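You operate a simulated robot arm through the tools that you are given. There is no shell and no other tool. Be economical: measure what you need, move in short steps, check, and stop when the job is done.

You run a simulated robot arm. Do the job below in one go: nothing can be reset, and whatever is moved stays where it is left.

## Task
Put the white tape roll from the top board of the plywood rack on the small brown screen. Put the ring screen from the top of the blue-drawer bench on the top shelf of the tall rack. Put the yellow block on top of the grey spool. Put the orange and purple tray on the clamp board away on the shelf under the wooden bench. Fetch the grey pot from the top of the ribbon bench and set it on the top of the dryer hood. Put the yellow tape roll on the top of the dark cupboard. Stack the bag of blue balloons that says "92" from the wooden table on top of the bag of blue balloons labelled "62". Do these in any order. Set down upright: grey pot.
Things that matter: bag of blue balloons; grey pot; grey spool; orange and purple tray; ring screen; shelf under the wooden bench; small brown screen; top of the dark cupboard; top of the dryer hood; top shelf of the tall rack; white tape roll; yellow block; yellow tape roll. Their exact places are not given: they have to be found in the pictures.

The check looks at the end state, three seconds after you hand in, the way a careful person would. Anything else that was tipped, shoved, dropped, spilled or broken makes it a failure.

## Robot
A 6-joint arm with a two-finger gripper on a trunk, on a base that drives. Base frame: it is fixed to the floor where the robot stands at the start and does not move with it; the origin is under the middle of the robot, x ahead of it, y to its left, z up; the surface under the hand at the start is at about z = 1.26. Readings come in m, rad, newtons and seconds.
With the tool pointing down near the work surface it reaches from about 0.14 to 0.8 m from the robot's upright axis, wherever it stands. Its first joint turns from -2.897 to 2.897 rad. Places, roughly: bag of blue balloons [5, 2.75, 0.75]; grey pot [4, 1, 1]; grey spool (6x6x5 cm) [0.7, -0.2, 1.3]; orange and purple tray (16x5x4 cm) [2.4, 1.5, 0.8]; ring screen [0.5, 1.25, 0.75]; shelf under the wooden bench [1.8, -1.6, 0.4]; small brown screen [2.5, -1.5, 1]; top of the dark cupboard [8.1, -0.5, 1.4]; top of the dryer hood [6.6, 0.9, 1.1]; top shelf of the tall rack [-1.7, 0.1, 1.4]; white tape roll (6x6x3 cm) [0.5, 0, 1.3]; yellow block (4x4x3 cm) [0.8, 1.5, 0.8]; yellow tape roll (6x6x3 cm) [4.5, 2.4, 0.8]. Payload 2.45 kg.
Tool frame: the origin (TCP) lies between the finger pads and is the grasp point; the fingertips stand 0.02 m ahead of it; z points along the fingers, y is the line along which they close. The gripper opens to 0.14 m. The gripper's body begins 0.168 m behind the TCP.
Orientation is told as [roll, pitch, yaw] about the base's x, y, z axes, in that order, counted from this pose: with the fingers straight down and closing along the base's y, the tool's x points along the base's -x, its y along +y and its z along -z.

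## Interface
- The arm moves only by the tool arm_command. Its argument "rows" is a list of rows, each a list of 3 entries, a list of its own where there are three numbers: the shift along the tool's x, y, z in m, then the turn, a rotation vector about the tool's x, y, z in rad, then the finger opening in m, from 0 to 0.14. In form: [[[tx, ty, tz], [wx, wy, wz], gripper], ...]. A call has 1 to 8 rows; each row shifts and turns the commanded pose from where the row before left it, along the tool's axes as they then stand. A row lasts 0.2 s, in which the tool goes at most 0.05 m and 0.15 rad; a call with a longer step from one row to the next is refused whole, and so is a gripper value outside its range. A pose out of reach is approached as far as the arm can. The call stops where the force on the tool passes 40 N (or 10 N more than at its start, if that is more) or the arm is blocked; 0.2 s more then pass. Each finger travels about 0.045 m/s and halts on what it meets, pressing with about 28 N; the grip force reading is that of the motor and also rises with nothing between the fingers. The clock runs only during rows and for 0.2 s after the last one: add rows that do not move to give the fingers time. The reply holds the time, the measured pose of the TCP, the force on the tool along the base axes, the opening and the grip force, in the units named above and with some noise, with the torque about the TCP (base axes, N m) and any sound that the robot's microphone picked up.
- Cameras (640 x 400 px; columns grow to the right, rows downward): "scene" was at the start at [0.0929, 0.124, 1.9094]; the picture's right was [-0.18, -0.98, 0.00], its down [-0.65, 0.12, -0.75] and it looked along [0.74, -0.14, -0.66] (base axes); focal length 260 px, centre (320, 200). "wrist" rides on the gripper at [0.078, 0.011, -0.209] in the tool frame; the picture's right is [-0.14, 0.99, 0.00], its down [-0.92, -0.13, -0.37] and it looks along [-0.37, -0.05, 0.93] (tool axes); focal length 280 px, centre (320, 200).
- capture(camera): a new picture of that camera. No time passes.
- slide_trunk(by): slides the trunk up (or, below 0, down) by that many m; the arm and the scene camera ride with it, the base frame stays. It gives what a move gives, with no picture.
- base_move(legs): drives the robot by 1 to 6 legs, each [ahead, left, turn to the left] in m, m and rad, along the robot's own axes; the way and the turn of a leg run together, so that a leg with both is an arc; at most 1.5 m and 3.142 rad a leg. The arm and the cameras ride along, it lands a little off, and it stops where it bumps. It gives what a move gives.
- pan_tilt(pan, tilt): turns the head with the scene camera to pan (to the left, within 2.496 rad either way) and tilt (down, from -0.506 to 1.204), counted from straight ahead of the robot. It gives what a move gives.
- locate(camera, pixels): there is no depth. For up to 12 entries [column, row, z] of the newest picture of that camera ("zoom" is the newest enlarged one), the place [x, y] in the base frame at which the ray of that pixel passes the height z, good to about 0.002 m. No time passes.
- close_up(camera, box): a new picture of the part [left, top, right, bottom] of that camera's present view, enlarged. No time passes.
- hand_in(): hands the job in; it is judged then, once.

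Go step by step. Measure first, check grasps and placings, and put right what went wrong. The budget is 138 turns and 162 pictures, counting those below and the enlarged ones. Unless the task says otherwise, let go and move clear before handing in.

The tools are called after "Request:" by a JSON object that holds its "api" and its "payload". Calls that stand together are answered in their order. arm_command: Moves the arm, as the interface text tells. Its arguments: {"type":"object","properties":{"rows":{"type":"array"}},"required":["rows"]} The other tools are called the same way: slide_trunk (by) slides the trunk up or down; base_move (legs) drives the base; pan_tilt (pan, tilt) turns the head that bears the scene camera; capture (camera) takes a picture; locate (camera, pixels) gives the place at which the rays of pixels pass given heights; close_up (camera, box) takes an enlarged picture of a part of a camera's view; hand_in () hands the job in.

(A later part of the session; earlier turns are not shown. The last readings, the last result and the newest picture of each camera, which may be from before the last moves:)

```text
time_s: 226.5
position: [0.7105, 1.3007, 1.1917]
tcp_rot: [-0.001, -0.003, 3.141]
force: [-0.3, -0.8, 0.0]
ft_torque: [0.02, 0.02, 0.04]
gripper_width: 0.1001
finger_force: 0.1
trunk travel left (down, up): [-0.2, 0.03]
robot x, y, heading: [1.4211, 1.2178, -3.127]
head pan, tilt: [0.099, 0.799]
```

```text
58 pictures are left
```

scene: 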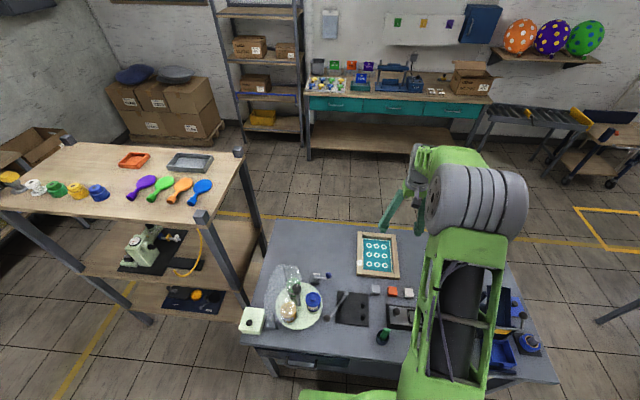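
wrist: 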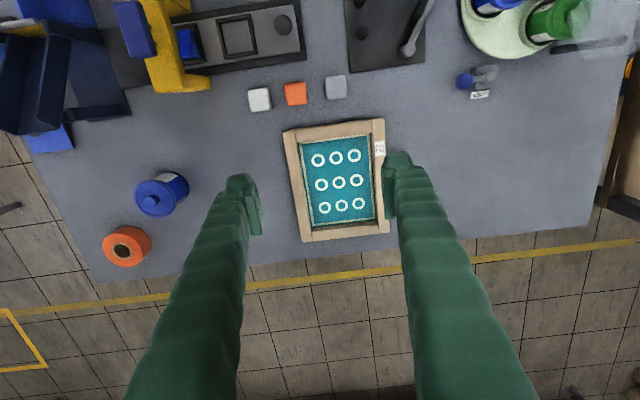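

The ring screen's corners are at wrist (283,130),(384,118),(389,233),(303,243). I locate them and zoom.

Request:
{"api": "locate", "payload": {"camera": "wrist", "pixels": [[283, 130, 0.84], [384, 118, 0.84], [389, 233, 0.84], [303, 243, 0.84], [302, 137, 0.83], [372, 129, 0.83], [376, 218, 0.83], [313, 228, 0.83], [258, 99, 0.84], [336, 87, 0.84]]}}

Request:
{"api": "close_up", "payload": {"camera": "wrist", "box": [260, 100, 420, 260]}}

Request:
{"api": "close_up", "payload": {"camera": "scene", "box": [340, 220, 420, 300]}}

```text
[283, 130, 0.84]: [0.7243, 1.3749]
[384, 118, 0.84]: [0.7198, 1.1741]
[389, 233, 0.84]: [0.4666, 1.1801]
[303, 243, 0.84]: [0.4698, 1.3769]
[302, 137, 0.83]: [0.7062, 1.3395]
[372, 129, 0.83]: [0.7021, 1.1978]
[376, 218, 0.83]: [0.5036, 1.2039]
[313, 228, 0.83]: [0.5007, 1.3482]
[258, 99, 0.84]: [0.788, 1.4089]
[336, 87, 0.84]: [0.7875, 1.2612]
```

```text
2.50 times, centred on (340, 180) of wrist
```

zoom: 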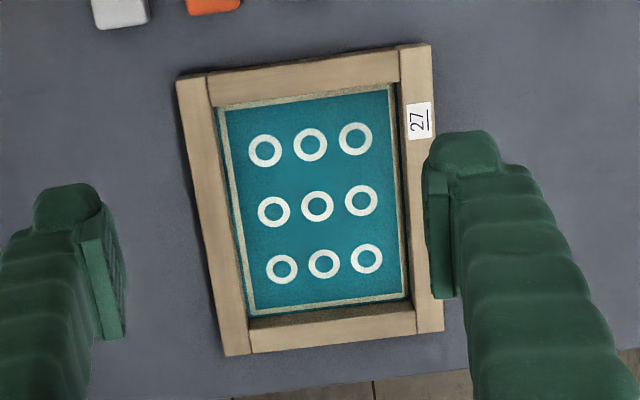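

```text
5.00 times, centred on (380, 260) of scene
```

zoom: 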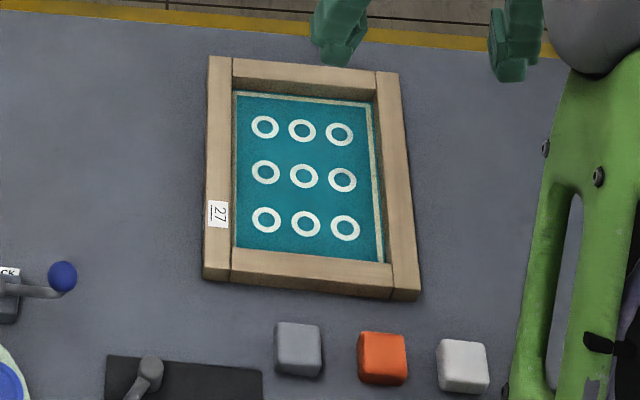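

The frame spans x 0.468–0.722, y 1.176–1.376, with bars about 2.2 cm wide. I'll pinch the +y bar at (0.62,1.364), which keeps the overhang short. I drive slightly ahead and descend above it.

Request:
{"api": "base_move", "payload": {"legs": [[0.04, 0, 0]]}}

Request:
{"api": "arm_command", "payload": {"rows": [[[-0.025, -0.0315, 0], [0, 0, 0], 0.06], [[-0.025, -0.0315, 0], [0, 0, 0], 0.06], [[0, 0, 0.05], [0, 0, 0], 0.06], [[0, 0, 0.05], [0, 0, 0], 0.06], [[0, 0, 0.05], [0, 0, 0], 0.06], [[0, 0, 0.05], [0, 0, 0], 0.06], [[0, 0, 0.05], [0, 0, 0], 0.06], [[0, 0, 0], [0, 0, 0], 0.06]]}}

Request:
{"api": "capture", "payload": {"camera": "wrist"}}

```text
time_s: 227.4
position: [0.6687, 1.3008, 1.1891]
tcp_rot: [0.001, 0.001, 3.137]
force: [-0.6, -0.8, -0.2]
ft_torque: [0.0, -0.11, 0.01]
gripper_width: 0.0999
finger_force: 0.1
trunk travel left (down, up): [-0.2, 0.03]
robot x, y, heading: [1.3826, 1.2194, -3.129]
head pan, tilt: [0.099, 0.799]
```

```text
time_s: 229.2
position: [0.622, 1.365, 0.9436]
tcp_rot: [0.0, -0.002, 3.138]
force: [0.5, 0.9, -0.4]
ft_torque: [0.0, 0.02, -0.02]
gripper_width: 0.0601
finger_force: 0.0
trunk travel left (down, up): [-0.2, 0.03]
robot x, y, heading: [1.3832, 1.2242, -3.133]
head pan, tilt: [0.099, 0.799]
```

```text
55 pictures are left
```

wrist: 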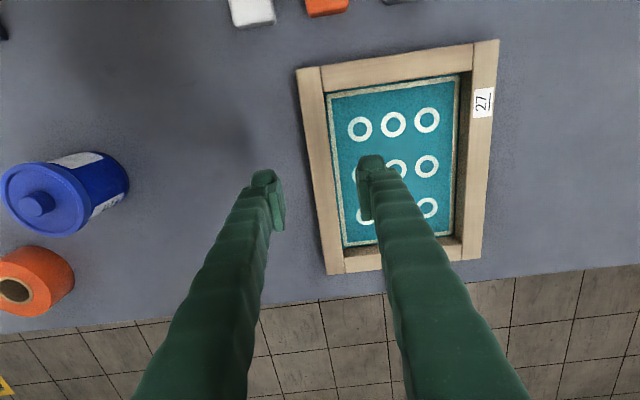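

Request:
{"api": "locate", "payload": {"camera": "wrist", "pixels": [[309, 165, 0.84], [333, 163, 0.84], [313, 200, 0.84], [337, 200, 0.84]]}}

Request:
{"api": "arm_command", "payload": {"rows": [[[0, 0, 0.04], [0, 0, 0], 0.06], [[0, 0, 0.03], [0, 0, 0], 0.06], [[0, 0, 0.015], [0, 0, 0], 0.06], [[0, 0, 0], [0, 0, 0], 0.06]]}}

Request:
{"api": "close_up", "payload": {"camera": "wrist", "box": [220, 80, 480, 280]}}

```text
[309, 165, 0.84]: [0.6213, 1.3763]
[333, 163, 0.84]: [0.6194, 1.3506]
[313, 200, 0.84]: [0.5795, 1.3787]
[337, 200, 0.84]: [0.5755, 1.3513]
```

```text
time_s: 230.2
position: [0.6204, 1.3633, 0.8557]
tcp_rot: [0.001, -0.001, 3.137]
force: [-0.1, 0.2, 0.8]
ft_torque: [-0.01, 0.02, 0.02]
gripper_width: 0.0602
finger_force: 0.0
trunk travel left (down, up): [-0.2, 0.03]
robot x, y, heading: [1.3823, 1.2232, -3.127]
head pan, tilt: [0.099, 0.799]
```

```text
2.00 times, centred on (350, 180) of wrist
```

zoom: 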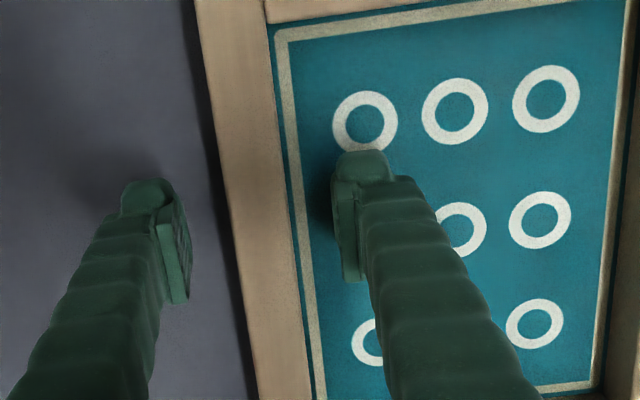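

The bar is centred between the fingers. I lower in small steps to get a deeper pinch.

Request:
{"api": "arm_command", "payload": {"rows": [[[0, 0, 0.006], [0, 0, 0], 0.06], [[0, 0, 0], [0, 0, 0], 0.06]]}}

Request:
{"api": "arm_command", "payload": {"rows": [[[0, 0, 0.003], [0, 0, 0], 0.06], [[0, 0, 0], [0, 0, 0], 0.06]]}}

Request:
{"api": "arm_command", "payload": {"rows": [[[0, 0, 0.003], [0, 0, 0], 0.06], [[0, 0, 0], [0, 0, 0], 0.06]]}}

```text
time_s: 230.8
position: [0.6212, 1.3646, 0.8506]
tcp_rot: [0.001, 0.001, 3.137]
force: [-0.3, 0.0, -0.3]
ft_torque: [-0.01, 0.02, -0.03]
gripper_width: 0.0601
finger_force: 0.1
trunk travel left (down, up): [-0.2, 0.03]
robot x, y, heading: [1.3828, 1.22, -3.126]
head pan, tilt: [0.099, 0.799]
```

```text
time_s: 231.4
position: [0.6203, 1.3647, 0.8466]
tcp_rot: [-0.001, 0.0, 3.138]
force: [0.1, -0.5, 0.8]
ft_torque: [-0.01, -0.02, -0.01]
gripper_width: 0.0602
finger_force: 0.1
trunk travel left (down, up): [-0.2, 0.03]
robot x, y, heading: [1.3874, 1.2223, -3.129]
head pan, tilt: [0.099, 0.799]
```

```text
time_s: 232.0
position: [0.6204, 1.365, 0.8443]
tcp_rot: [0.0, 0.0, 3.137]
force: [0.3, -0.7, 0.4]
ft_torque: [-0.02, 0.01, 0.01]
gripper_width: 0.0601
finger_force: 0.1
trunk travel left (down, up): [-0.2, 0.03]
robot x, y, heading: [1.3823, 1.2258, -3.126]
head pan, tilt: [0.099, 0.799]
```

No contact at 0.844, and that is deep enough. I close on the bar and lift.

Request:
{"api": "arm_command", "payload": {"rows": [[[0, 0, 0], [0, 0, 0], 0.01], [[0, 0, 0], [0, 0, 0], 0.01], [[0, 0, 0], [0, 0, 0], 0.01], [[0, 0, 0], [0, 0, 0], 0.01], [[0, 0, -0.02], [0, 0, 0], 0.01], [[0, 0, -0.03], [0, 0, 0], 0.01], [[0, 0, 0], [0, 0, 0], 0.01]]}}

Request:
{"api": "capture", "payload": {"camera": "wrist"}}

Request:
{"api": "close_up", "payload": {"camera": "scene", "box": [320, 210, 440, 310]}}

```text
time_s: 233.6
position: [0.6211, 1.366, 0.8943]
tcp_rot: [0.001, 0.001, 3.138]
force: [0.0, 0.3, -2.4]
ft_torque: [0.19, -0.04, -0.01]
gripper_width: 0.0242
finger_force: 28.2
trunk travel left (down, up): [-0.2, 0.03]
robot x, y, heading: [1.3847, 1.2202, -3.13]
head pan, tilt: [0.099, 0.799]
```

```text
53 pictures are left
```

wrist: 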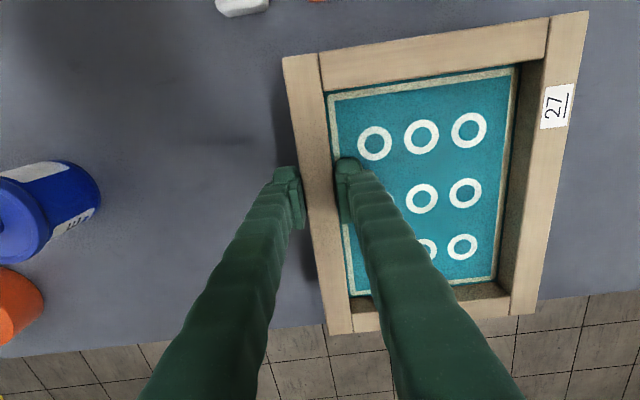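

```text
4.00 times, centred on (380, 260) of scene
```

zoom: 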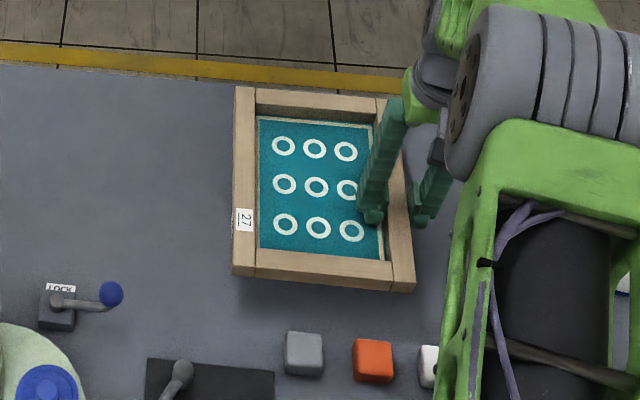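

Held level. I lift high for travel, then drive round to the tall rack.

Request:
{"api": "arm_command", "payload": {"rows": [[[0, 0, -0.05], [0, 0, 0], 0.01], [[0.01, 0, -0.045], [0, 0, 0], 0.01], [[0.01, 0, -0.045], [0, 0, 0], 0.01], [[0.01, 0, -0.045], [0, 0, 0], 0.01], [[0.01, 0, -0.045], [0, 0, 0], 0.01], [[0.01, 0, -0.045], [0, 0, 0], 0.01], [[0.01, 0, -0.045], [0, 0, 0], 0.01], [[0.01, 0, -0.045], [0, 0, 0], 0.01]]}}

Request:
{"api": "arm_command", "payload": {"rows": [[[0.01, 0, -0.045], [0, 0, 0], 0.01], [[0.01, 0, -0.045], [0, 0, 0], 0.01], [[0.01, 0, -0.045], [0, 0, 0], 0.01], [[0.01, 0, -0.045], [0, 0, 0], 0.01], [[0, 0, -0.045], [0, 0, 0], 0.01], [[0, 0, 0], [0, 0, 0], 0.01]]}}

Request:
{"api": "slide_trunk", "payload": {"by": 0.03}}

Request:
{"api": "base_move", "payload": {"legs": [[-0.15, 0, 0], [0, 1.2, 0], [0, 0.75, 0], [1.4, 0, 0]]}}

Request:
{"api": "pan_tilt", "payload": {"pan": -0.15, "tilt": 0.5}}

Request:
{"api": "capture", "payload": {"camera": "scene"}}

```text
time_s: 235.4
position: [0.6942, 1.3622, 1.2607]
tcp_rot: [0.0, 0.0, 3.139]
force: [0.8, -0.4, -2.7]
ft_torque: [0.25, -0.01, -0.03]
gripper_width: 0.0241
finger_force: 27.9
trunk travel left (down, up): [-0.2, 0.03]
robot x, y, heading: [1.3858, 1.2202, -3.126]
head pan, tilt: [0.099, 0.799]
```

```text
time_s: 236.8
position: [0.7311, 1.3626, 1.485]
tcp_rot: [-0.003, -0.001, 3.137]
force: [0.5, 0.1, -1.5]
ft_torque: [0.23, -0.08, -0.01]
gripper_width: 0.024
finger_force: 28.0
trunk travel left (down, up): [-0.2, 0.03]
robot x, y, heading: [1.3828, 1.2195, -3.131]
head pan, tilt: [0.099, 0.799]
```

```text
time_s: 237.6
position: [0.7311, 1.3643, 1.5152]
tcp_rot: [0.0, -0.002, 3.137]
force: [0.4, 0.4, -4.2]
ft_torque: [0.23, -0.04, 0.02]
gripper_width: 0.0242
finger_force: 28.2
trunk travel left (down, up): [-0.23, 0.0]
robot x, y, heading: [1.3859, 1.2227, -3.133]
head pan, tilt: [0.099, 0.799]
```

```text
time_s: 262.4
position: [-0.4504, -0.6503, 1.5152]
tcp_rot: [-0.001, 0.0, -3.128]
force: [-0.1, 0.2, -2.7]
ft_torque: [0.27, -0.05, -0.01]
gripper_width: 0.0243
finger_force: 27.9
trunk travel left (down, up): [-0.23, 0.0]
robot x, y, heading: [0.2019, -0.7855, -3.111]
head pan, tilt: [0.099, 0.799]
```

```text
time_s: 263.2
position: [-0.45, -0.6502, 1.5156]
tcp_rot: [0.0, 0.0, -3.128]
force: [0.2, -0.7, -1.7]
ft_torque: [0.23, -0.05, 0.02]
gripper_width: 0.0241
finger_force: 28.5
trunk travel left (down, up): [-0.23, 0.0]
robot x, y, heading: [0.2036, -0.7798, -3.111]
head pan, tilt: [-0.15, 0.499]
```

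```text
51 pictures are left
```

scene: 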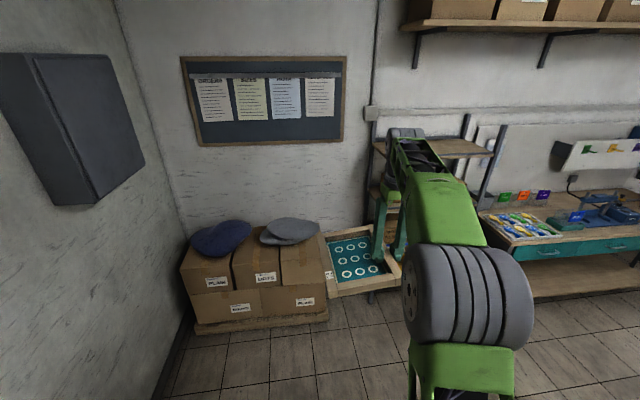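

The rack's top shelf is at scene (375–495, 140–157). I locate its edges at z=1.4.

Request:
{"api": "locate", "payload": {"camera": "scene", "pixels": [[490, 156, 1.4], [460, 158, 1.4], [376, 150, 1.4], [374, 142, 1.4], [466, 140, 1.4], [490, 156, 1.35], [395, 190, 1.05]]}}

Request:
{"api": "close_up", "payload": {"camera": "scene", "box": [340, 90, 540, 250]}}

```text
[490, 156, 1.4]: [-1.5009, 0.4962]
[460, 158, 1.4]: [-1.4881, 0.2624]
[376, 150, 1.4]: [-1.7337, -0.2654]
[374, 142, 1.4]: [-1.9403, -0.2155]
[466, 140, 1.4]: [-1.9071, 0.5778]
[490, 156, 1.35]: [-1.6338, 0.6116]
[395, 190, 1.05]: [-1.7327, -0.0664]
```

```text
2.50 times, centred on (440, 170) of scene
```

zoom: 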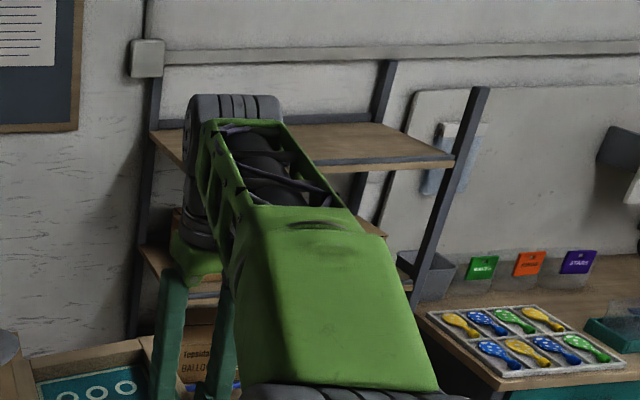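

Top shelf spans x -1.93…-1.50, y -0.25…0.5. I drive to stand in front of it, keeping the screen above it.

Request:
{"api": "base_move", "payload": {"legs": [[0.75, 0, -0.03], [0, -0.84, 0], [0.35, 0, 0]]}}

Request:
{"api": "pan_tilt", "payload": {"pan": 0.1, "tilt": 0.6}}

Request:
{"api": "capture", "payload": {"camera": "scene"}}

Request:
{"api": "capture", "payload": {"camera": "wrist"}}

```text
time_s: 276.4
position: [-1.5879, 0.1525, 1.5144]
tcp_rot: [0.0, 0.002, 3.123]
force: [-0.1, -0.3, -2.7]
ft_torque: [0.23, -0.14, -0.01]
gripper_width: 0.0246
finger_force: 27.9
trunk travel left (down, up): [-0.23, 0.0]
robot x, y, heading: [-0.9363, 0.0018, 3.14]
head pan, tilt: [-0.15, 0.499]
```

```text
time_s: 277.1
position: [-1.5864, 0.1525, 1.5149]
tcp_rot: [0.0, 0.001, 3.124]
force: [-1.4, -0.6, -2.2]
ft_torque: [0.19, -0.05, -0.02]
gripper_width: 0.0245
finger_force: 28.4
trunk travel left (down, up): [-0.23, 0.0]
robot x, y, heading: [-0.9337, -0.0004, 3.141]
head pan, tilt: [0.099, 0.6]
```

```text
49 pictures are left
```

scene: 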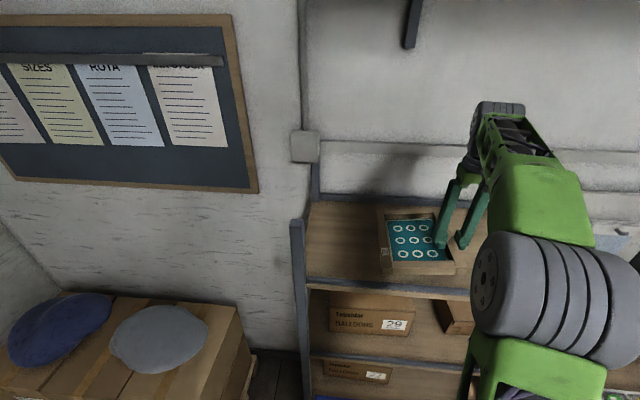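

```text
48 pictures are left
```

wrist: 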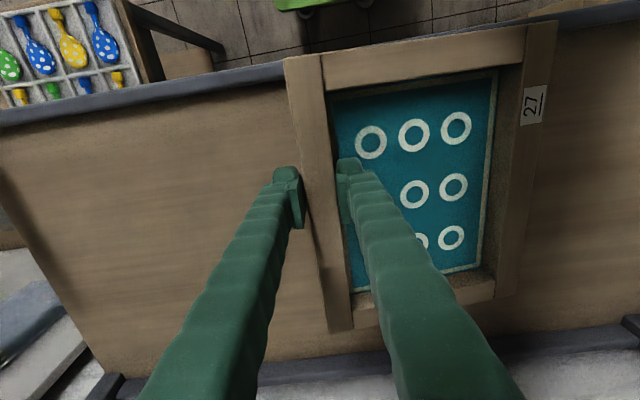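

The screen hovers over the shelf. I extend 0.08 m inward and measure the shelf edges.

Request:
{"api": "locate", "payload": {"camera": "wrist", "pixels": [[200, 100, 1.4], [200, 85, 1.4], [560, 345, 1.4], [250, 370, 1.4]]}}

Request:
{"api": "arm_command", "payload": {"rows": [[[-0.03, 0, 0], [0, 0, 0], 0.01], [[-0.03, 0, 0], [0, 0, 0], 0.01], [[-0.02, 0, 0], [0, 0, 0], 0.01], [[0, 0, 0.03], [0, 0, 0], 0.01], [[0, 0, 0.02], [0, 0, 0], 0.01], [[0, 0, 0], [0, 0, 0], 0.01]]}}

Request:
{"api": "close_up", "payload": {"camera": "scene", "box": [290, 170, 490, 310]}}

```text
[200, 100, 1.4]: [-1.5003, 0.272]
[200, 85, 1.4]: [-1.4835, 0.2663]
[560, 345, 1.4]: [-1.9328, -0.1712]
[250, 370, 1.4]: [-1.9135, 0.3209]
```

```text
time_s: 278.5
position: [-1.6682, 0.1523, 1.4651]
tcp_rot: [0.001, 0.002, 3.125]
force: [0.6, -0.3, -3.1]
ft_torque: [0.23, -0.03, 0.03]
gripper_width: 0.0243
finger_force: 27.9
trunk travel left (down, up): [-0.23, 0.0]
robot x, y, heading: [-0.9373, 0.0002, 3.14]
head pan, tilt: [0.099, 0.6]
```

```text
2.86 times, centred on (390, 240) of scene
```

zoom: 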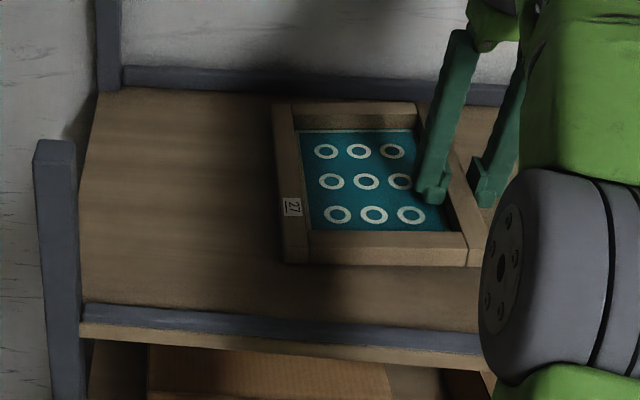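

Well placed over the shelf. I lower stepwise to contact.

Request:
{"api": "arm_command", "payload": {"rows": [[[0, 0, 0.012], [0, 0, 0], 0.01], [[0, 0, 0], [0, 0, 0], 0.01]]}}

Request:
{"api": "arm_command", "payload": {"rows": [[[0, 0, 0.006], [0, 0, 0], 0.01], [[0, 0, 0], [0, 0, 0], 0.01]]}}

Request:
{"api": "arm_command", "payload": {"rows": [[[0, 0, 0.005], [0, 0, 0], 0.01], [[0, 0, 0], [0, 0, 0], 0.01]]}}

Request:
{"api": "arm_command", "payload": {"rows": [[[0, 0, 0.004], [0, 0, 0], 0.01], [[0, 0, 0], [0, 0, 0], 0.01]]}}

```text
time_s: 279.1
position: [-1.6686, 0.153, 1.4526]
tcp_rot: [0.0, 0.001, 3.126]
force: [0.2, 0.3, -1.0]
ft_torque: [-0.07, 0.12, -0.08]
gripper_width: 0.0237
finger_force: 28.0
trunk travel left (down, up): [-0.23, 0.0]
robot x, y, heading: [-0.939, -0.0018, 3.143]
head pan, tilt: [0.099, 0.6]
```

```text
time_s: 279.7
position: [-1.6666, 0.1525, 1.4466]
tcp_rot: [0.001, 0.001, 3.124]
force: [-0.6, 0.1, -2.0]
ft_torque: [-0.02, 0.12, -0.07]
gripper_width: 0.024
finger_force: 28.0
trunk travel left (down, up): [-0.23, 0.0]
robot x, y, heading: [-0.9397, -0.001, 3.142]
head pan, tilt: [0.099, 0.6]
```

```text
time_s: 280.3
position: [-1.6665, 0.1535, 1.4432]
tcp_rot: [-0.001, -0.004, 3.123]
force: [-5.0, 1.0, 13.4]
ft_torque: [-0.01, -0.22, -0.18]
gripper_width: 0.0241
finger_force: 27.9
trunk travel left (down, up): [-0.23, 0.0]
robot x, y, heading: [-0.9368, 0.0008, 3.137]
head pan, tilt: [0.099, 0.6]
```

```text
time_s: 281.1
position: [-1.6676, 0.1535, 1.4433]
tcp_rot: [-0.004, -0.007, 3.125]
force: [0.2, -0.5, 8.7]
ft_torque: [-0.33, -0.93, 0.05]
gripper_width: 0.0241
finger_force: 28.1
trunk travel left (down, up): [-0.23, 0.0]
robot x, y, heading: [-0.939, 0.0044, 3.138]
head pan, tilt: [0.099, 0.6]
stopped in row 2: the force on the tool passed its limit at 41 N (the readings are from after the stop); the commanded pose is now the measured one
```

Firm contact at 1.443. I open, rise and check.

Request:
{"api": "arm_command", "payload": {"rows": [[[0, 0, -0.001], [0, 0, 0], 0.05], [[0, 0, 0], [0, 0, 0], 0.05], [[0, 0, 0], [0, 0, 0], 0.05], [[0, 0, -0.03], [0, 0, 0], 0.05], [[0, 0, -0.03], [0, 0, 0], 0.05], [[0.03, 0, -0.01], [0, 0, 0], 0.05], [[0.05, 0, 0], [0, 0, 0], 0.05], [[0.05, 0, 0], [0, 0, 0], 0.05]]}}

Request:
{"api": "close_up", "payload": {"camera": "scene", "box": [290, 170, 490, 310]}}

```text
time_s: 282.9
position: [-1.5325, 0.1513, 1.5119]
tcp_rot: [-0.002, -0.009, 3.127]
force: [0.8, -0.3, 0.4]
ft_torque: [0.03, 0.15, 0.02]
gripper_width: 0.05
finger_force: 0.0
trunk travel left (down, up): [-0.23, 0.0]
robot x, y, heading: [-0.9389, 0.0025, 3.142]
head pan, tilt: [0.099, 0.6]
```

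```text
2.86 times, centred on (390, 240) of scene
```

zoom: 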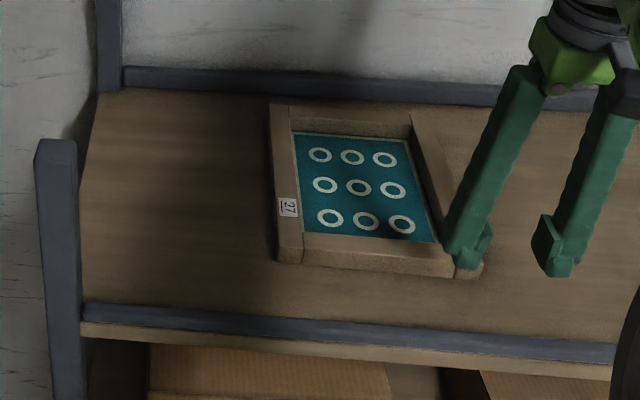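

The ring screen is on the rack. Now I head east along the aisle toward the pot.

Request:
{"api": "base_move", "payload": {"legs": [[-0.45, 0, 0], [0, 0, -3.14], [0, -0.74, 0], [1.5, 0, 0], [1.5, 0, 0], [0.4, 0, 0]]}}

Request:
{"api": "pan_tilt", "payload": {"pan": 0.55, "tilt": 0.4}}

Request:
{"api": "capture", "payload": {"camera": "scene"}}

```text
time_s: 315.9
position: [3.4952, -1.1311, 1.5076]
tcp_rot: [-0.002, -0.005, -0.06]
force: [-0.7, -0.4, 0.5]
ft_torque: [-0.01, 0.03, 0.0]
gripper_width: 0.0499
finger_force: 0.1
trunk travel left (down, up): [-0.23, 0.0]
robot x, y, heading: [2.9056, -0.9536, -0.048]
head pan, tilt: [0.099, 0.6]
```

```text
time_s: 316.8
position: [3.4948, -1.1311, 1.5088]
tcp_rot: [-0.003, -0.007, -0.061]
force: [0.6, 0.2, 0.1]
ft_torque: [0.01, 0.03, 0.04]
gripper_width: 0.0503
finger_force: 0.2
trunk travel left (down, up): [-0.23, 0.0]
robot x, y, heading: [2.9033, -0.9582, -0.046]
head pan, tilt: [0.55, 0.4]
```

```text
45 pictures are left
```

scene: 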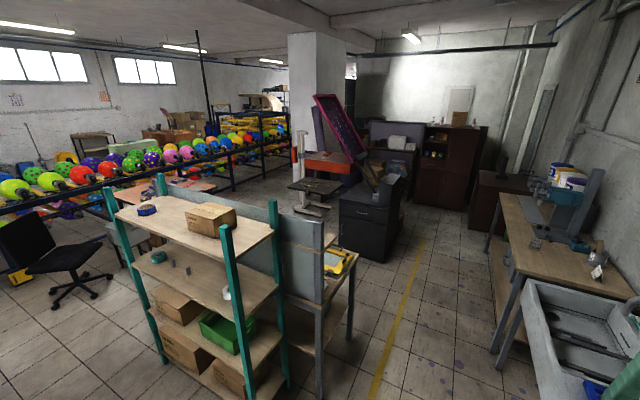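

Request:
{"api": "close_up", "payload": {"camera": "scene", "box": [280, 80, 520, 300]}}

Request:
{"api": "base_move", "payload": {"legs": [[0, 0.3, 0.048], [1.2, 0, 0], [0.7, 0, 0]]}}

Request:
{"api": "pan_tilt", "payload": {"pan": 1.6, "tilt": 0.45}}

Request:
{"api": "capture", "payload": {"camera": "scene"}}

Request:
{"api": "pan_tilt", "payload": {"pan": 0.5, "tilt": 0.4}}

Request:
{"api": "capture", "payload": {"camera": "scene"}}

```text
1.82 times, centred on (400, 190) of scene
```

zoom: 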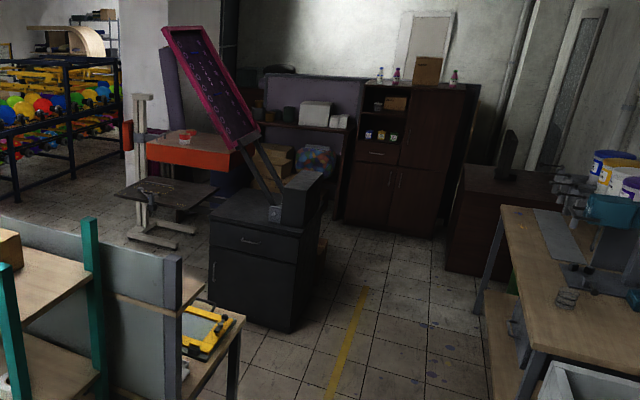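

```text
time_s: 329.0
position: [5.3639, -0.91, 1.5082]
tcp_rot: [-0.001, -0.008, -0.075]
force: [0.3, 0.9, -0.9]
ft_torque: [0.03, 0.0, 0.02]
gripper_width: 0.0498
finger_force: 0.1
trunk travel left (down, up): [-0.23, 0.0]
robot x, y, heading: [4.7729, -0.7254, -0.06]
head pan, tilt: [0.55, 0.4]
```

```text
time_s: 330.3
position: [5.3639, -0.9105, 1.5092]
tcp_rot: [0.001, -0.008, -0.076]
force: [-0.9, 0.5, -0.1]
ft_torque: [-0.01, -0.01, -0.03]
gripper_width: 0.0499
finger_force: 0.0
trunk travel left (down, up): [-0.23, 0.0]
robot x, y, heading: [4.7739, -0.7262, -0.059]
head pan, tilt: [1.6, 0.45]
```

```text
43 pictures are left
```

scene: 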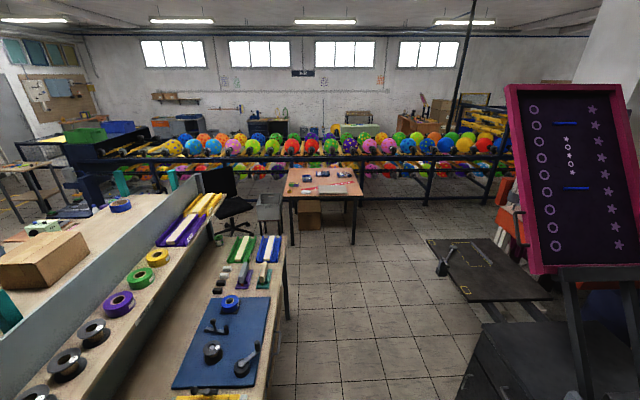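

```text
time_s: 331.6
position: [5.3627, -0.9106, 1.5093]
tcp_rot: [-0.001, -0.006, -0.075]
force: [0.2, -0.1, 0.3]
ft_torque: [0.01, 0.04, 0.04]
gripper_width: 0.0499
finger_force: 0.1
trunk travel left (down, up): [-0.23, 0.0]
robot x, y, heading: [4.773, -0.7222, -0.06]
head pan, tilt: [0.499, 0.4]
```

```text
42 pictures are left
```

scene: 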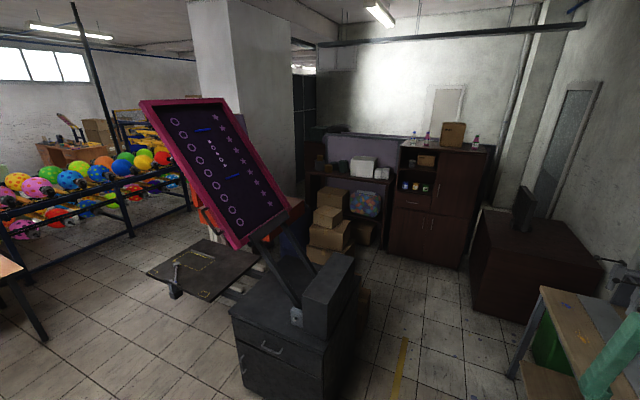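

The flash dryer's hood is the dark panel at (205,270), and the dark cupboard is at (440,150) with bottles and a box on top. I look back at the ribbon bench for the pot.

Request:
{"api": "pan_tilt", "payload": {"pan": 1.85, "tilt": 0.55}}

Request:
{"api": "close_up", "payload": {"camera": "scene", "box": [160, 80, 480, 290]}}

```text
time_s: 333.1
position: [5.3624, -0.9102, 1.5088]
tcp_rot: [-0.002, -0.008, -0.073]
force: [-0.1, 0.6, -0.3]
ft_torque: [0.0, 0.02, -0.04]
gripper_width: 0.0501
finger_force: 0.1
trunk travel left (down, up): [-0.23, 0.0]
robot x, y, heading: [4.7742, -0.728, -0.057]
head pan, tilt: [1.85, 0.55]
```

```text
1.90 times, centred on (320, 185) of scene
```

zoom: 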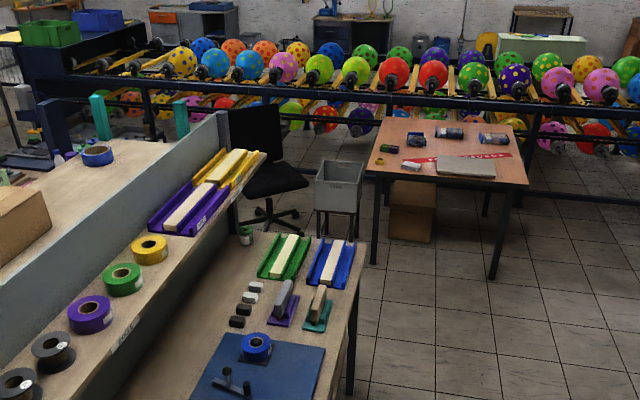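

A small pot with a green rim stands at zoom (247,235), and the wooden table with bags and tape is beyond. I locate the bench edges.

Request:
{"api": "locate", "payload": {"camera": "zoom", "pixels": [[247, 240, 0.8], [247, 240, 0.9], [247, 240, 1.0], [366, 245, 0.8], [325, 350, 0.8], [527, 183, 0.75], [370, 175, 0.75], [380, 160, 0.78], [458, 133, 0.78], [494, 138, 0.78]]}}

```text
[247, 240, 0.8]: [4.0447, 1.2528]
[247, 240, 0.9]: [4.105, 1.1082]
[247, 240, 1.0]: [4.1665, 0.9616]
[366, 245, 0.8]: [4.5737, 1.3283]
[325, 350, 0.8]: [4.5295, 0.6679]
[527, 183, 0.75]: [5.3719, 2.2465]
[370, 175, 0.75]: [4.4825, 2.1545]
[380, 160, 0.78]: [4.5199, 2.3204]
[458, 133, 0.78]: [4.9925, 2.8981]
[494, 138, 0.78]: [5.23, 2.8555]
```

The pot is near (4.1,1.15), z≈0.88; the bench's east edge is x≈4.55. I turn west and strafe north along x≈5.05.

Request:
{"api": "base_move", "payload": {"legs": [[0, 0, 3.1], [-0.3, 0, 0.1], [0, -1.2, 0], [0, -0.6, 0]]}}

Request:
{"api": "pan_tilt", "payload": {"pan": -0.1, "tilt": 0.75}}

Request:
{"api": "capture", "payload": {"camera": "scene"}}

Request:
{"api": "capture", "payload": {"camera": "wrist"}}

```text
time_s: 358.4
position: [4.5482, 1.2579, 1.5098]
tcp_rot: [-0.001, -0.007, 3.097]
force: [-0.7, -0.3, 0.4]
ft_torque: [-0.02, -0.01, 0.0]
gripper_width: 0.0502
finger_force: 0.0
trunk travel left (down, up): [-0.23, 0.0]
robot x, y, heading: [5.1458, 1.0895, 3.115]
head pan, tilt: [1.85, 0.55]
```

```text
time_s: 360.3
position: [4.5476, 1.2581, 1.5086]
tcp_rot: [-0.002, -0.008, 3.098]
force: [0.0, 0.2, -0.9]
ft_torque: [0.03, -0.02, 0.01]
gripper_width: 0.0501
finger_force: 0.0
trunk travel left (down, up): [-0.23, 0.0]
robot x, y, heading: [5.1408, 1.0877, 3.114]
head pan, tilt: [-0.099, 0.75]
```

```text
40 pictures are left
```

scene: 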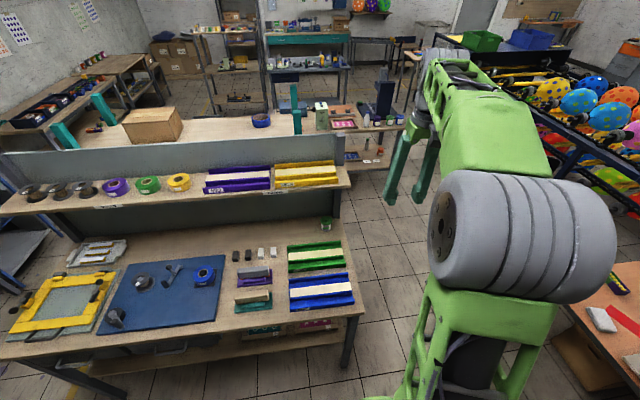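

```text
39 pictures are left
```

wrist: 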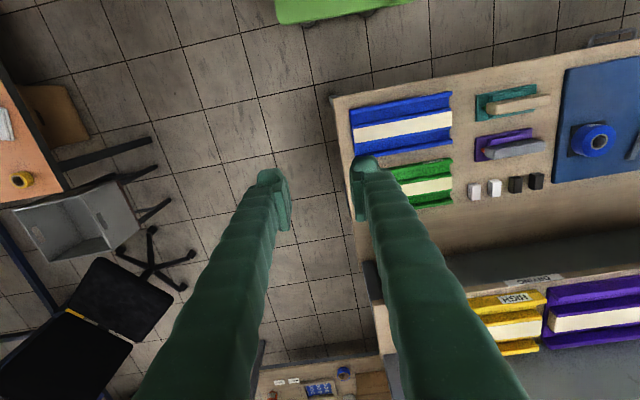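

Request:
{"api": "close_up", "payload": {"camera": "scene", "box": [260, 170, 380, 260]}}

Request:
{"api": "locate", "payload": {"camera": "scene", "pixels": [[326, 219, 0.85], [326, 219, 0.9], [326, 219, 0.95], [326, 230, 0.8], [350, 186, 1.1], [350, 186, 1.2], [363, 312, 0.8], [341, 220, 0.8]]}}

Request:
{"api": "locate", "payload": {"camera": "wrist", "pixels": [[333, 98, 0.8], [375, 295, 0.8], [385, 300, 1.1], [465, 300, 1.1], [380, 320, 1.1]]}}

```text
4.44 times, centred on (320, 215) of scene
```

zoom: 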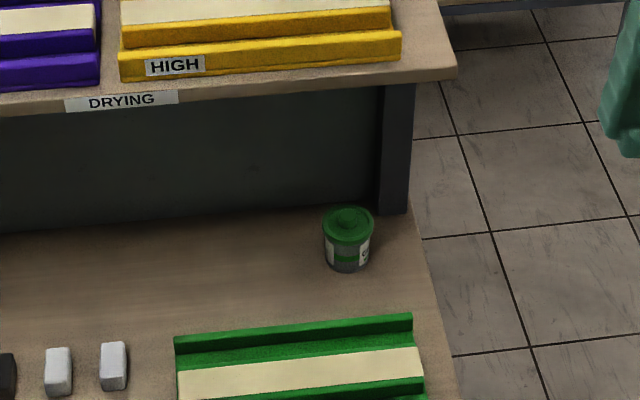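

```text
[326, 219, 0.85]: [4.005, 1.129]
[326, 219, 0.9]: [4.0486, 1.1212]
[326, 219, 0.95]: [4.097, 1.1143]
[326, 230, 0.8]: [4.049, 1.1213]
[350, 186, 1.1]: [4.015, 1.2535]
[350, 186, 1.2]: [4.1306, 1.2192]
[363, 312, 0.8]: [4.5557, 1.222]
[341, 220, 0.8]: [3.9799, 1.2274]
```

```text
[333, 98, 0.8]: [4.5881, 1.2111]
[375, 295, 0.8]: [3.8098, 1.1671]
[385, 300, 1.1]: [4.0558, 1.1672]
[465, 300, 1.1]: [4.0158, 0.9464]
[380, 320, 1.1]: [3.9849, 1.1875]
```

The grey pot (green lid) is at about (4.075,1.118), z 0.84–0.92, right at the upper shelf's front edge. So I'll grip it with the tool tilted 45°. I drive closer and tilt.

Request:
{"api": "base_move", "payload": {"legs": [[0.2, 0, 0.027], [0, 0.14, 0]]}}

Request:
{"api": "arm_command", "payload": {"rows": [[[0, 0, 0.05], [0, 0, 0], 0.1], [[0, 0, 0.05], [0, 0, 0], 0.1], [[0, 0, 0.05], [0, 0, 0], 0.1], [[0, 0, 0.05], [0, 0, 0], 0.1], [[0, 0, 0], [0, -0.13, 0], 0.1], [[0, 0, 0], [0, -0.13, 0], 0.1], [[0, 0, 0], [0, -0.13, 0], 0.1], [[0, 0, 0], [0, -0.13, 0], 0.1]]}}

Request:
{"api": "arm_command", "payload": {"rows": [[[0, 0, 0], [0, -0.13, 0], 0.1], [[0, 0, 0], [0, -0.13, 0], 0.1], [[0, 0, 0], [0, 0, 0], 0.1]]}}

Request:
{"api": "capture", "payload": {"camera": "wrist"}}

```text
time_s: 363.3
position: [4.3401, 1.1042, 1.5094]
tcp_rot: [-0.001, -0.007, 3.133]
force: [-0.8, -0.4, -0.6]
ft_torque: [0.04, 0.03, 0.02]
gripper_width: 0.05
finger_force: 0.1
trunk travel left (down, up): [-0.23, 0.0]
robot x, y, heading: [4.9421, 0.9576, -3.139]
head pan, tilt: [-0.099, 0.75]
```

```text
time_s: 365.1
position: [4.3387, 1.1058, 1.3092]
tcp_rot: [-0.003, -0.529, 3.132]
force: [0.3, -0.1, 0.3]
ft_torque: [-0.01, 0.01, 0.03]
gripper_width: 0.1002
finger_force: 0.2
trunk travel left (down, up): [-0.23, 0.0]
robot x, y, heading: [4.9382, 0.96, -3.134]
head pan, tilt: [-0.099, 0.75]
```

```text
time_s: 365.9
position: [4.3396, 1.0964, 1.3073]
tcp_rot: [0.025, -0.712, 3.134]
force: [0.0, 0.3, 0.1]
ft_torque: [0.0, 0.01, 0.0]
gripper_width: 0.1001
finger_force: 0.1
out of reach, approached as far as the arm can: row 2
trunk travel left (down, up): [-0.23, 0.0]
robot x, y, heading: [4.9414, 0.9518, -3.136]
head pan, tilt: [-0.099, 0.75]
```

```text
37 pictures are left
```

wrist: 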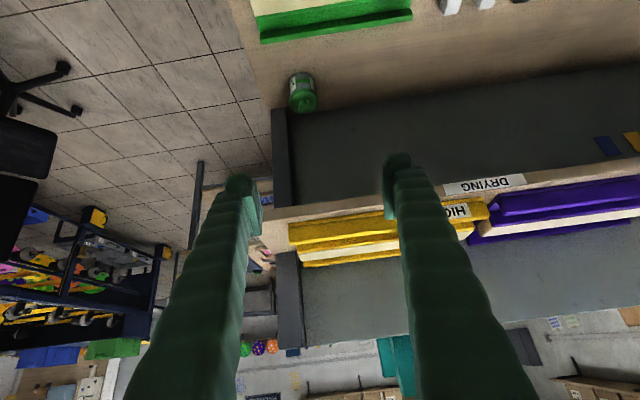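

The pot is at wrist (303,92). I locate it from here.

Request:
{"api": "locate", "payload": {"camera": "wrist", "pixels": [[307, 100, 0.9], [307, 100, 0.925], [307, 100, 0.95], [301, 78, 0.84], [301, 78, 0.86]]}}

Request:
{"api": "close_up", "payload": {"camera": "wrist", "box": [240, 40, 380, 140]}}

```text
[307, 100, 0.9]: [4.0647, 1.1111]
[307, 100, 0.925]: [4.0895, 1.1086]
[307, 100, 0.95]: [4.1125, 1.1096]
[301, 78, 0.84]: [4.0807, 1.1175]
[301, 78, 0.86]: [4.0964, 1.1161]
```

```text
4.00 times, centred on (310, 90) of wrist
```

zoom: 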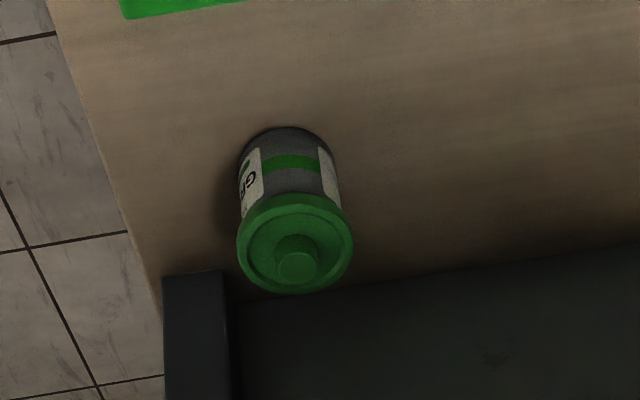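

Pot centre ≈ (4.080,1.115). I move the tilted gripper to the diagonal pre-grasp pose.

Request:
{"api": "arm_command", "payload": {"rows": [[[0.0167, -0.0014, 0.0326], [0, 0, 0], 0.1], [[0.0167, -0.0014, 0.0326], [0, 0, 0], 0.1], [[0.0167, -0.0014, 0.0326], [0, 0, 0], 0.1], [[0.0167, -0.0014, 0.0326], [0, 0, 0], 0.1], [[0.0167, -0.0014, 0.0326], [0, 0, 0], 0.1], [[0.0167, -0.0014, 0.0326], [0, 0, 0], 0.1], [[0.0165, -0.0014, 0.0326], [0, 0, 0], 0.1], [[0, 0, 0], [0, 0, 0], 0.1]]}}

Request:
{"api": "capture", "payload": {"camera": "wrist"}}

```text
time_s: 367.7
position: [4.277, 1.1017, 1.0554]
tcp_rot: [0.04, -0.707, 3.125]
force: [0.1, 0.0, -0.2]
ft_torque: [-0.01, -0.02, 0.0]
gripper_width: 0.1002
finger_force: 0.1
trunk travel left (down, up): [-0.23, 0.0]
robot x, y, heading: [4.9411, 0.9545, -3.135]
head pan, tilt: [-0.099, 0.75]
```

```text
35 pictures are left
```

wrist: 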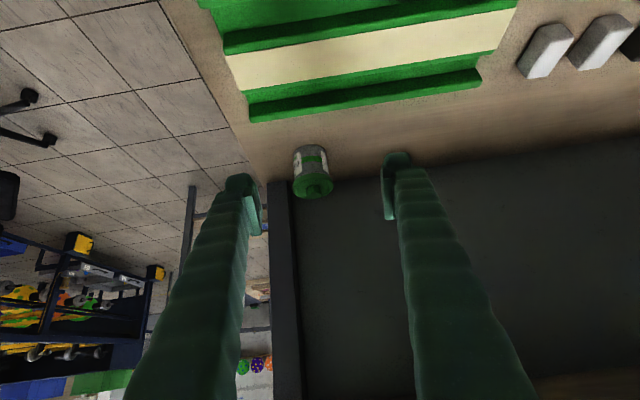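

The pose settled at tilt 0.707 with a slight roll. I correct the roll, align in y, and go two thirds of the way along the approach.

Request:
{"api": "arm_command", "payload": {"rows": [[[0, -0.0133, 0], [0.04, 0, 0], 0.1], [[-0.0065, 0, 0.043], [0, 0, 0], 0.1], [[-0.0065, 0, 0.043], [0, 0, 0], 0.1], [[-0.0065, 0, 0.043], [0, 0, 0], 0.1], [[-0.0065, 0, 0.043], [0, 0, 0], 0.1], [[0, 0, 0], [0, 0, 0], 0.1]]}}

Request:
{"api": "capture", "payload": {"camera": "wrist"}}

```text
time_s: 369.1
position: [4.1363, 1.1216, 0.9526]
tcp_rot: [-0.013, -0.709, 3.132]
force: [0.1, 0.1, -0.4]
ft_torque: [0.0, 0.04, -0.01]
gripper_width: 0.1
finger_force: 0.0
out of reach, approached as far as the arm can: row 1, 2
trunk travel left (down, up): [-0.23, 0.0]
robot x, y, heading: [4.9424, 0.9536, -3.134]
head pan, tilt: [-0.099, 0.75]
```

```text
34 pictures are left
```

wrist: 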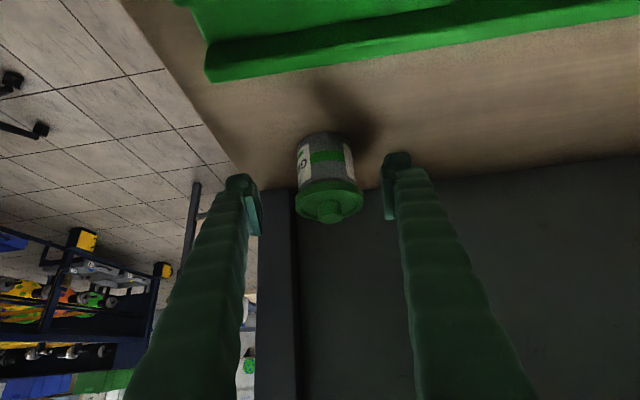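

The pot is centred between the fingers. I complete the approach, close and lift slightly.

Request:
{"api": "arm_command", "payload": {"rows": [[[0, 0, 0.044], [0, 0, 0], 0.1], [[0, 0, 0.042], [0, 0, 0], 0.1], [[0, 0, 0], [0, 0, 0], 0.1]]}}

Request:
{"api": "close_up", "payload": {"camera": "wrist", "box": [200, 80, 440, 260]}}

Request:
{"api": "arm_command", "payload": {"rows": [[[0, 0, 0], [0, 0, 0], 0.03], [[0, 0, 0], [0, 0, 0], 0.03], [[0, 0, 0], [0, 0, 0], 0.03], [[0, 0, 0], [0, 0, 0], 0.03], [[0, 0, 0], [0, 0, 0], 0.03]]}}

```text
time_s: 369.8
position: [4.084, 1.1296, 0.9006]
tcp_rot: [-0.021, -0.719, 3.13]
force: [38.3, 1.6, 45.4]
ft_torque: [-2.79, -1.01, 2.62]
gripper_width: 0.1068
finger_force: 4.5
trunk travel left (down, up): [-0.23, 0.0]
robot x, y, heading: [4.9422, 0.9569, -3.139]
head pan, tilt: [-0.099, 0.75]
stopped in row 3: the force on the tool passed its limit at 128 N (the readings are from after the stop); the commanded pose is now the measured one
```

```text
2.22 times, centred on (320, 170) of wrist
```

zoom: 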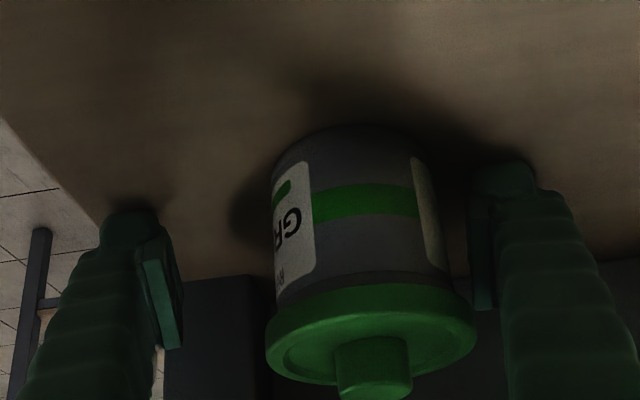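

```text
time_s: 370.3
position: [4.081, 1.121, 0.9038]
tcp_rot: [-0.02, -0.725, -3.142]
force: [31.6, -23.0, 44.1]
ft_torque: [-2.75, -0.85, 1.66]
gripper_width: 0.0838
finger_force: 15.9
trunk travel left (down, up): [-0.23, 0.0]
robot x, y, heading: [4.9409, 0.9599, -3.139]
head pan, tilt: [-0.099, 0.75]
stopped in row 2: the force on the tool passed its limit at 71 N (the readings are from after the stop); the commanded pose is now the measured one
```

The fingertips reached the bench (z≈0.87) and the right finger touched first. I open, raise 14 mm, and shift toward -y.

Request:
{"api": "arm_command", "payload": {"rows": [[[-0.009, 0, -0.0107], [0, 0, 0], 0.1], [[-0.003, 0.004, -0.003], [0, 0, 0], 0.1], [[0, 0.003, 0], [0.015, 0, 0], 0.1], [[0, 0, 0], [0, 0, 0], 0.1]]}}

Request:
{"api": "close_up", "payload": {"camera": "wrist", "box": [200, 80, 440, 260]}}

```text
time_s: 371.3
position: [4.0799, 1.1182, 0.9147]
tcp_rot: [-0.032, -0.72, 3.133]
force: [-0.5, 0.4, 0.0]
ft_torque: [-0.01, 0.03, -0.01]
gripper_width: 0.1001
finger_force: 0.1
trunk travel left (down, up): [-0.23, 0.0]
robot x, y, heading: [4.9422, 0.9525, -3.134]
head pan, tilt: [-0.099, 0.75]
```

```text
2.22 times, centred on (320, 170) of wrist
```

zoom: 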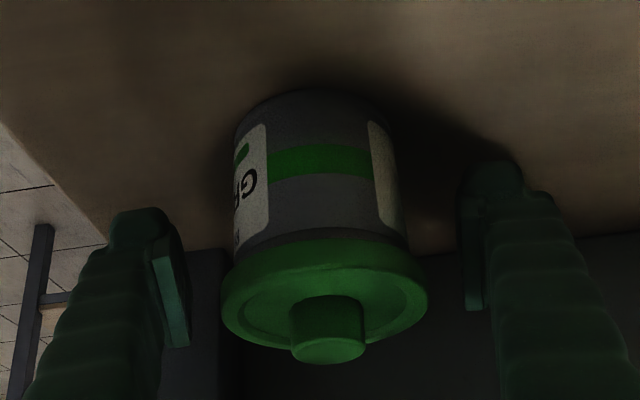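

Forces are zero and the pot is centred. I level the roll and close.

Request:
{"api": "arm_command", "payload": {"rows": [[[0, 0, 0], [-0.03, 0, 0], 0.1], [[0, 0, 0], [0, 0, 0], 0.03], [[0, 0, 0], [0, 0, 0], 0.03], [[0, 0, 0], [0, 0, 0], 0.03], [[0, 0, 0], [0, 0, 0], 0.03], [[0, 0, 0], [0, 0, 0], 0.03]]}}

Request:
{"api": "arm_command", "payload": {"rows": [[[-0.013, 0, -0.0152], [0, 0, 0], 0.03], [[0, 0, 0], [0, 0, 0], 0.03]]}}

Request:
{"api": "close_up", "payload": {"camera": "wrist", "box": [200, 80, 440, 260]}}

```text
time_s: 372.7
position: [4.0785, 1.118, 0.917]
tcp_rot: [-0.003, -0.717, 3.135]
force: [1.1, -0.8, 3.5]
ft_torque: [0.08, -0.13, -0.08]
gripper_width: 0.0578
finger_force: 27.4
trunk travel left (down, up): [-0.23, 0.0]
robot x, y, heading: [4.9407, 0.9596, -3.132]
head pan, tilt: [-0.099, 0.75]
heard: snap
```

```text
time_s: 373.3
position: [4.0786, 1.1165, 0.9329]
tcp_rot: [-0.001, -0.716, 3.132]
force: [0.0, -0.9, -1.2]
ft_torque: [-0.02, 0.05, 0.01]
gripper_width: 0.0573
finger_force: 27.7
trunk travel left (down, up): [-0.23, 0.0]
robot x, y, heading: [4.9416, 0.9594, -3.132]
head pan, tilt: [-0.099, 0.75]
```

```text
2.22 times, centred on (320, 170) of wrist
```

zoom: 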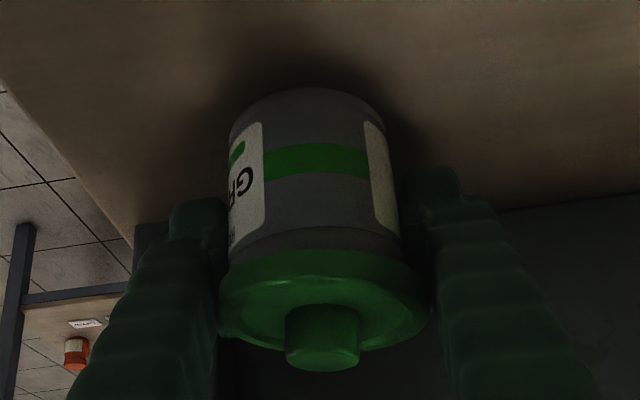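

A "snap" was heard on closing, so I'll keep an eye on the pot; it looks intact and is held. I retreat diagonally, then turn north and look at the dryer hood.

Request:
{"api": "arm_command", "payload": {"rows": [[[0, 0, -0.05], [0, 0, 0], 0.03], [[0, 0, -0.05], [0, 0, 0], 0.03], [[0, 0, -0.05], [0, 0, 0], 0.03], [[0, 0, -0.05], [0, 0, 0], 0.03], [[-0.0325, 0, -0.038], [0, 0, 0], 0.03], [[-0.0325, 0, -0.038], [0, 0, 0], 0.03], [[0, 0, 0], [0, 0, 0], 0.03]]}}

Request:
{"api": "base_move", "payload": {"legs": [[-0.1, 0, 0], [0, 0, -1.58]]}}

Request:
{"api": "pan_tilt", "payload": {"pan": -1.5, "tilt": 0.7}}

Request:
{"api": "capture", "payload": {"camera": "scene"}}

```text
time_s: 374.9
position: [4.2076, 1.1162, 1.1849]
tcp_rot: [-0.001, -0.715, 3.133]
force: [-0.6, -0.4, -0.3]
ft_torque: [0.02, 0.02, -0.01]
gripper_width: 0.0572
finger_force: 28.0
trunk travel left (down, up): [-0.23, 0.0]
robot x, y, heading: [4.9399, 0.9565, -3.136]
head pan, tilt: [-0.099, 0.75]
```

```text
time_s: 379.8
position: [5.1923, 1.691, 1.1863]
tcp_rot: [-0.002, -0.718, 1.578]
force: [0.3, -0.4, -1.5]
ft_torque: [0.06, 0.0, 0.01]
gripper_width: 0.0571
finger_force: 27.5
trunk travel left (down, up): [-0.23, 0.0]
robot x, y, heading: [5.0425, 0.9596, 1.591]
head pan, tilt: [-0.099, 0.75]
```

```text
time_s: 381.4
position: [5.1928, 1.6918, 1.1849]
tcp_rot: [-0.003, -0.717, 1.579]
force: [0.2, 0.1, -0.6]
ft_torque: [0.06, 0.03, -0.04]
gripper_width: 0.0568
finger_force: 28.5
trunk travel left (down, up): [-0.23, 0.0]
robot x, y, heading: [5.0469, 0.9592, 1.594]
head pan, tilt: [-1.499, 0.7]
```

```text
30 pictures are left
```

scene: 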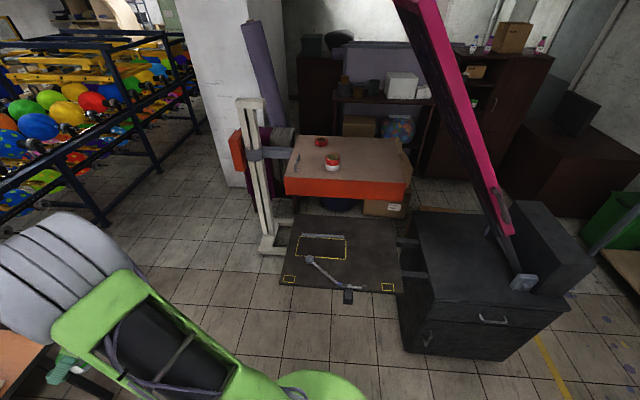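

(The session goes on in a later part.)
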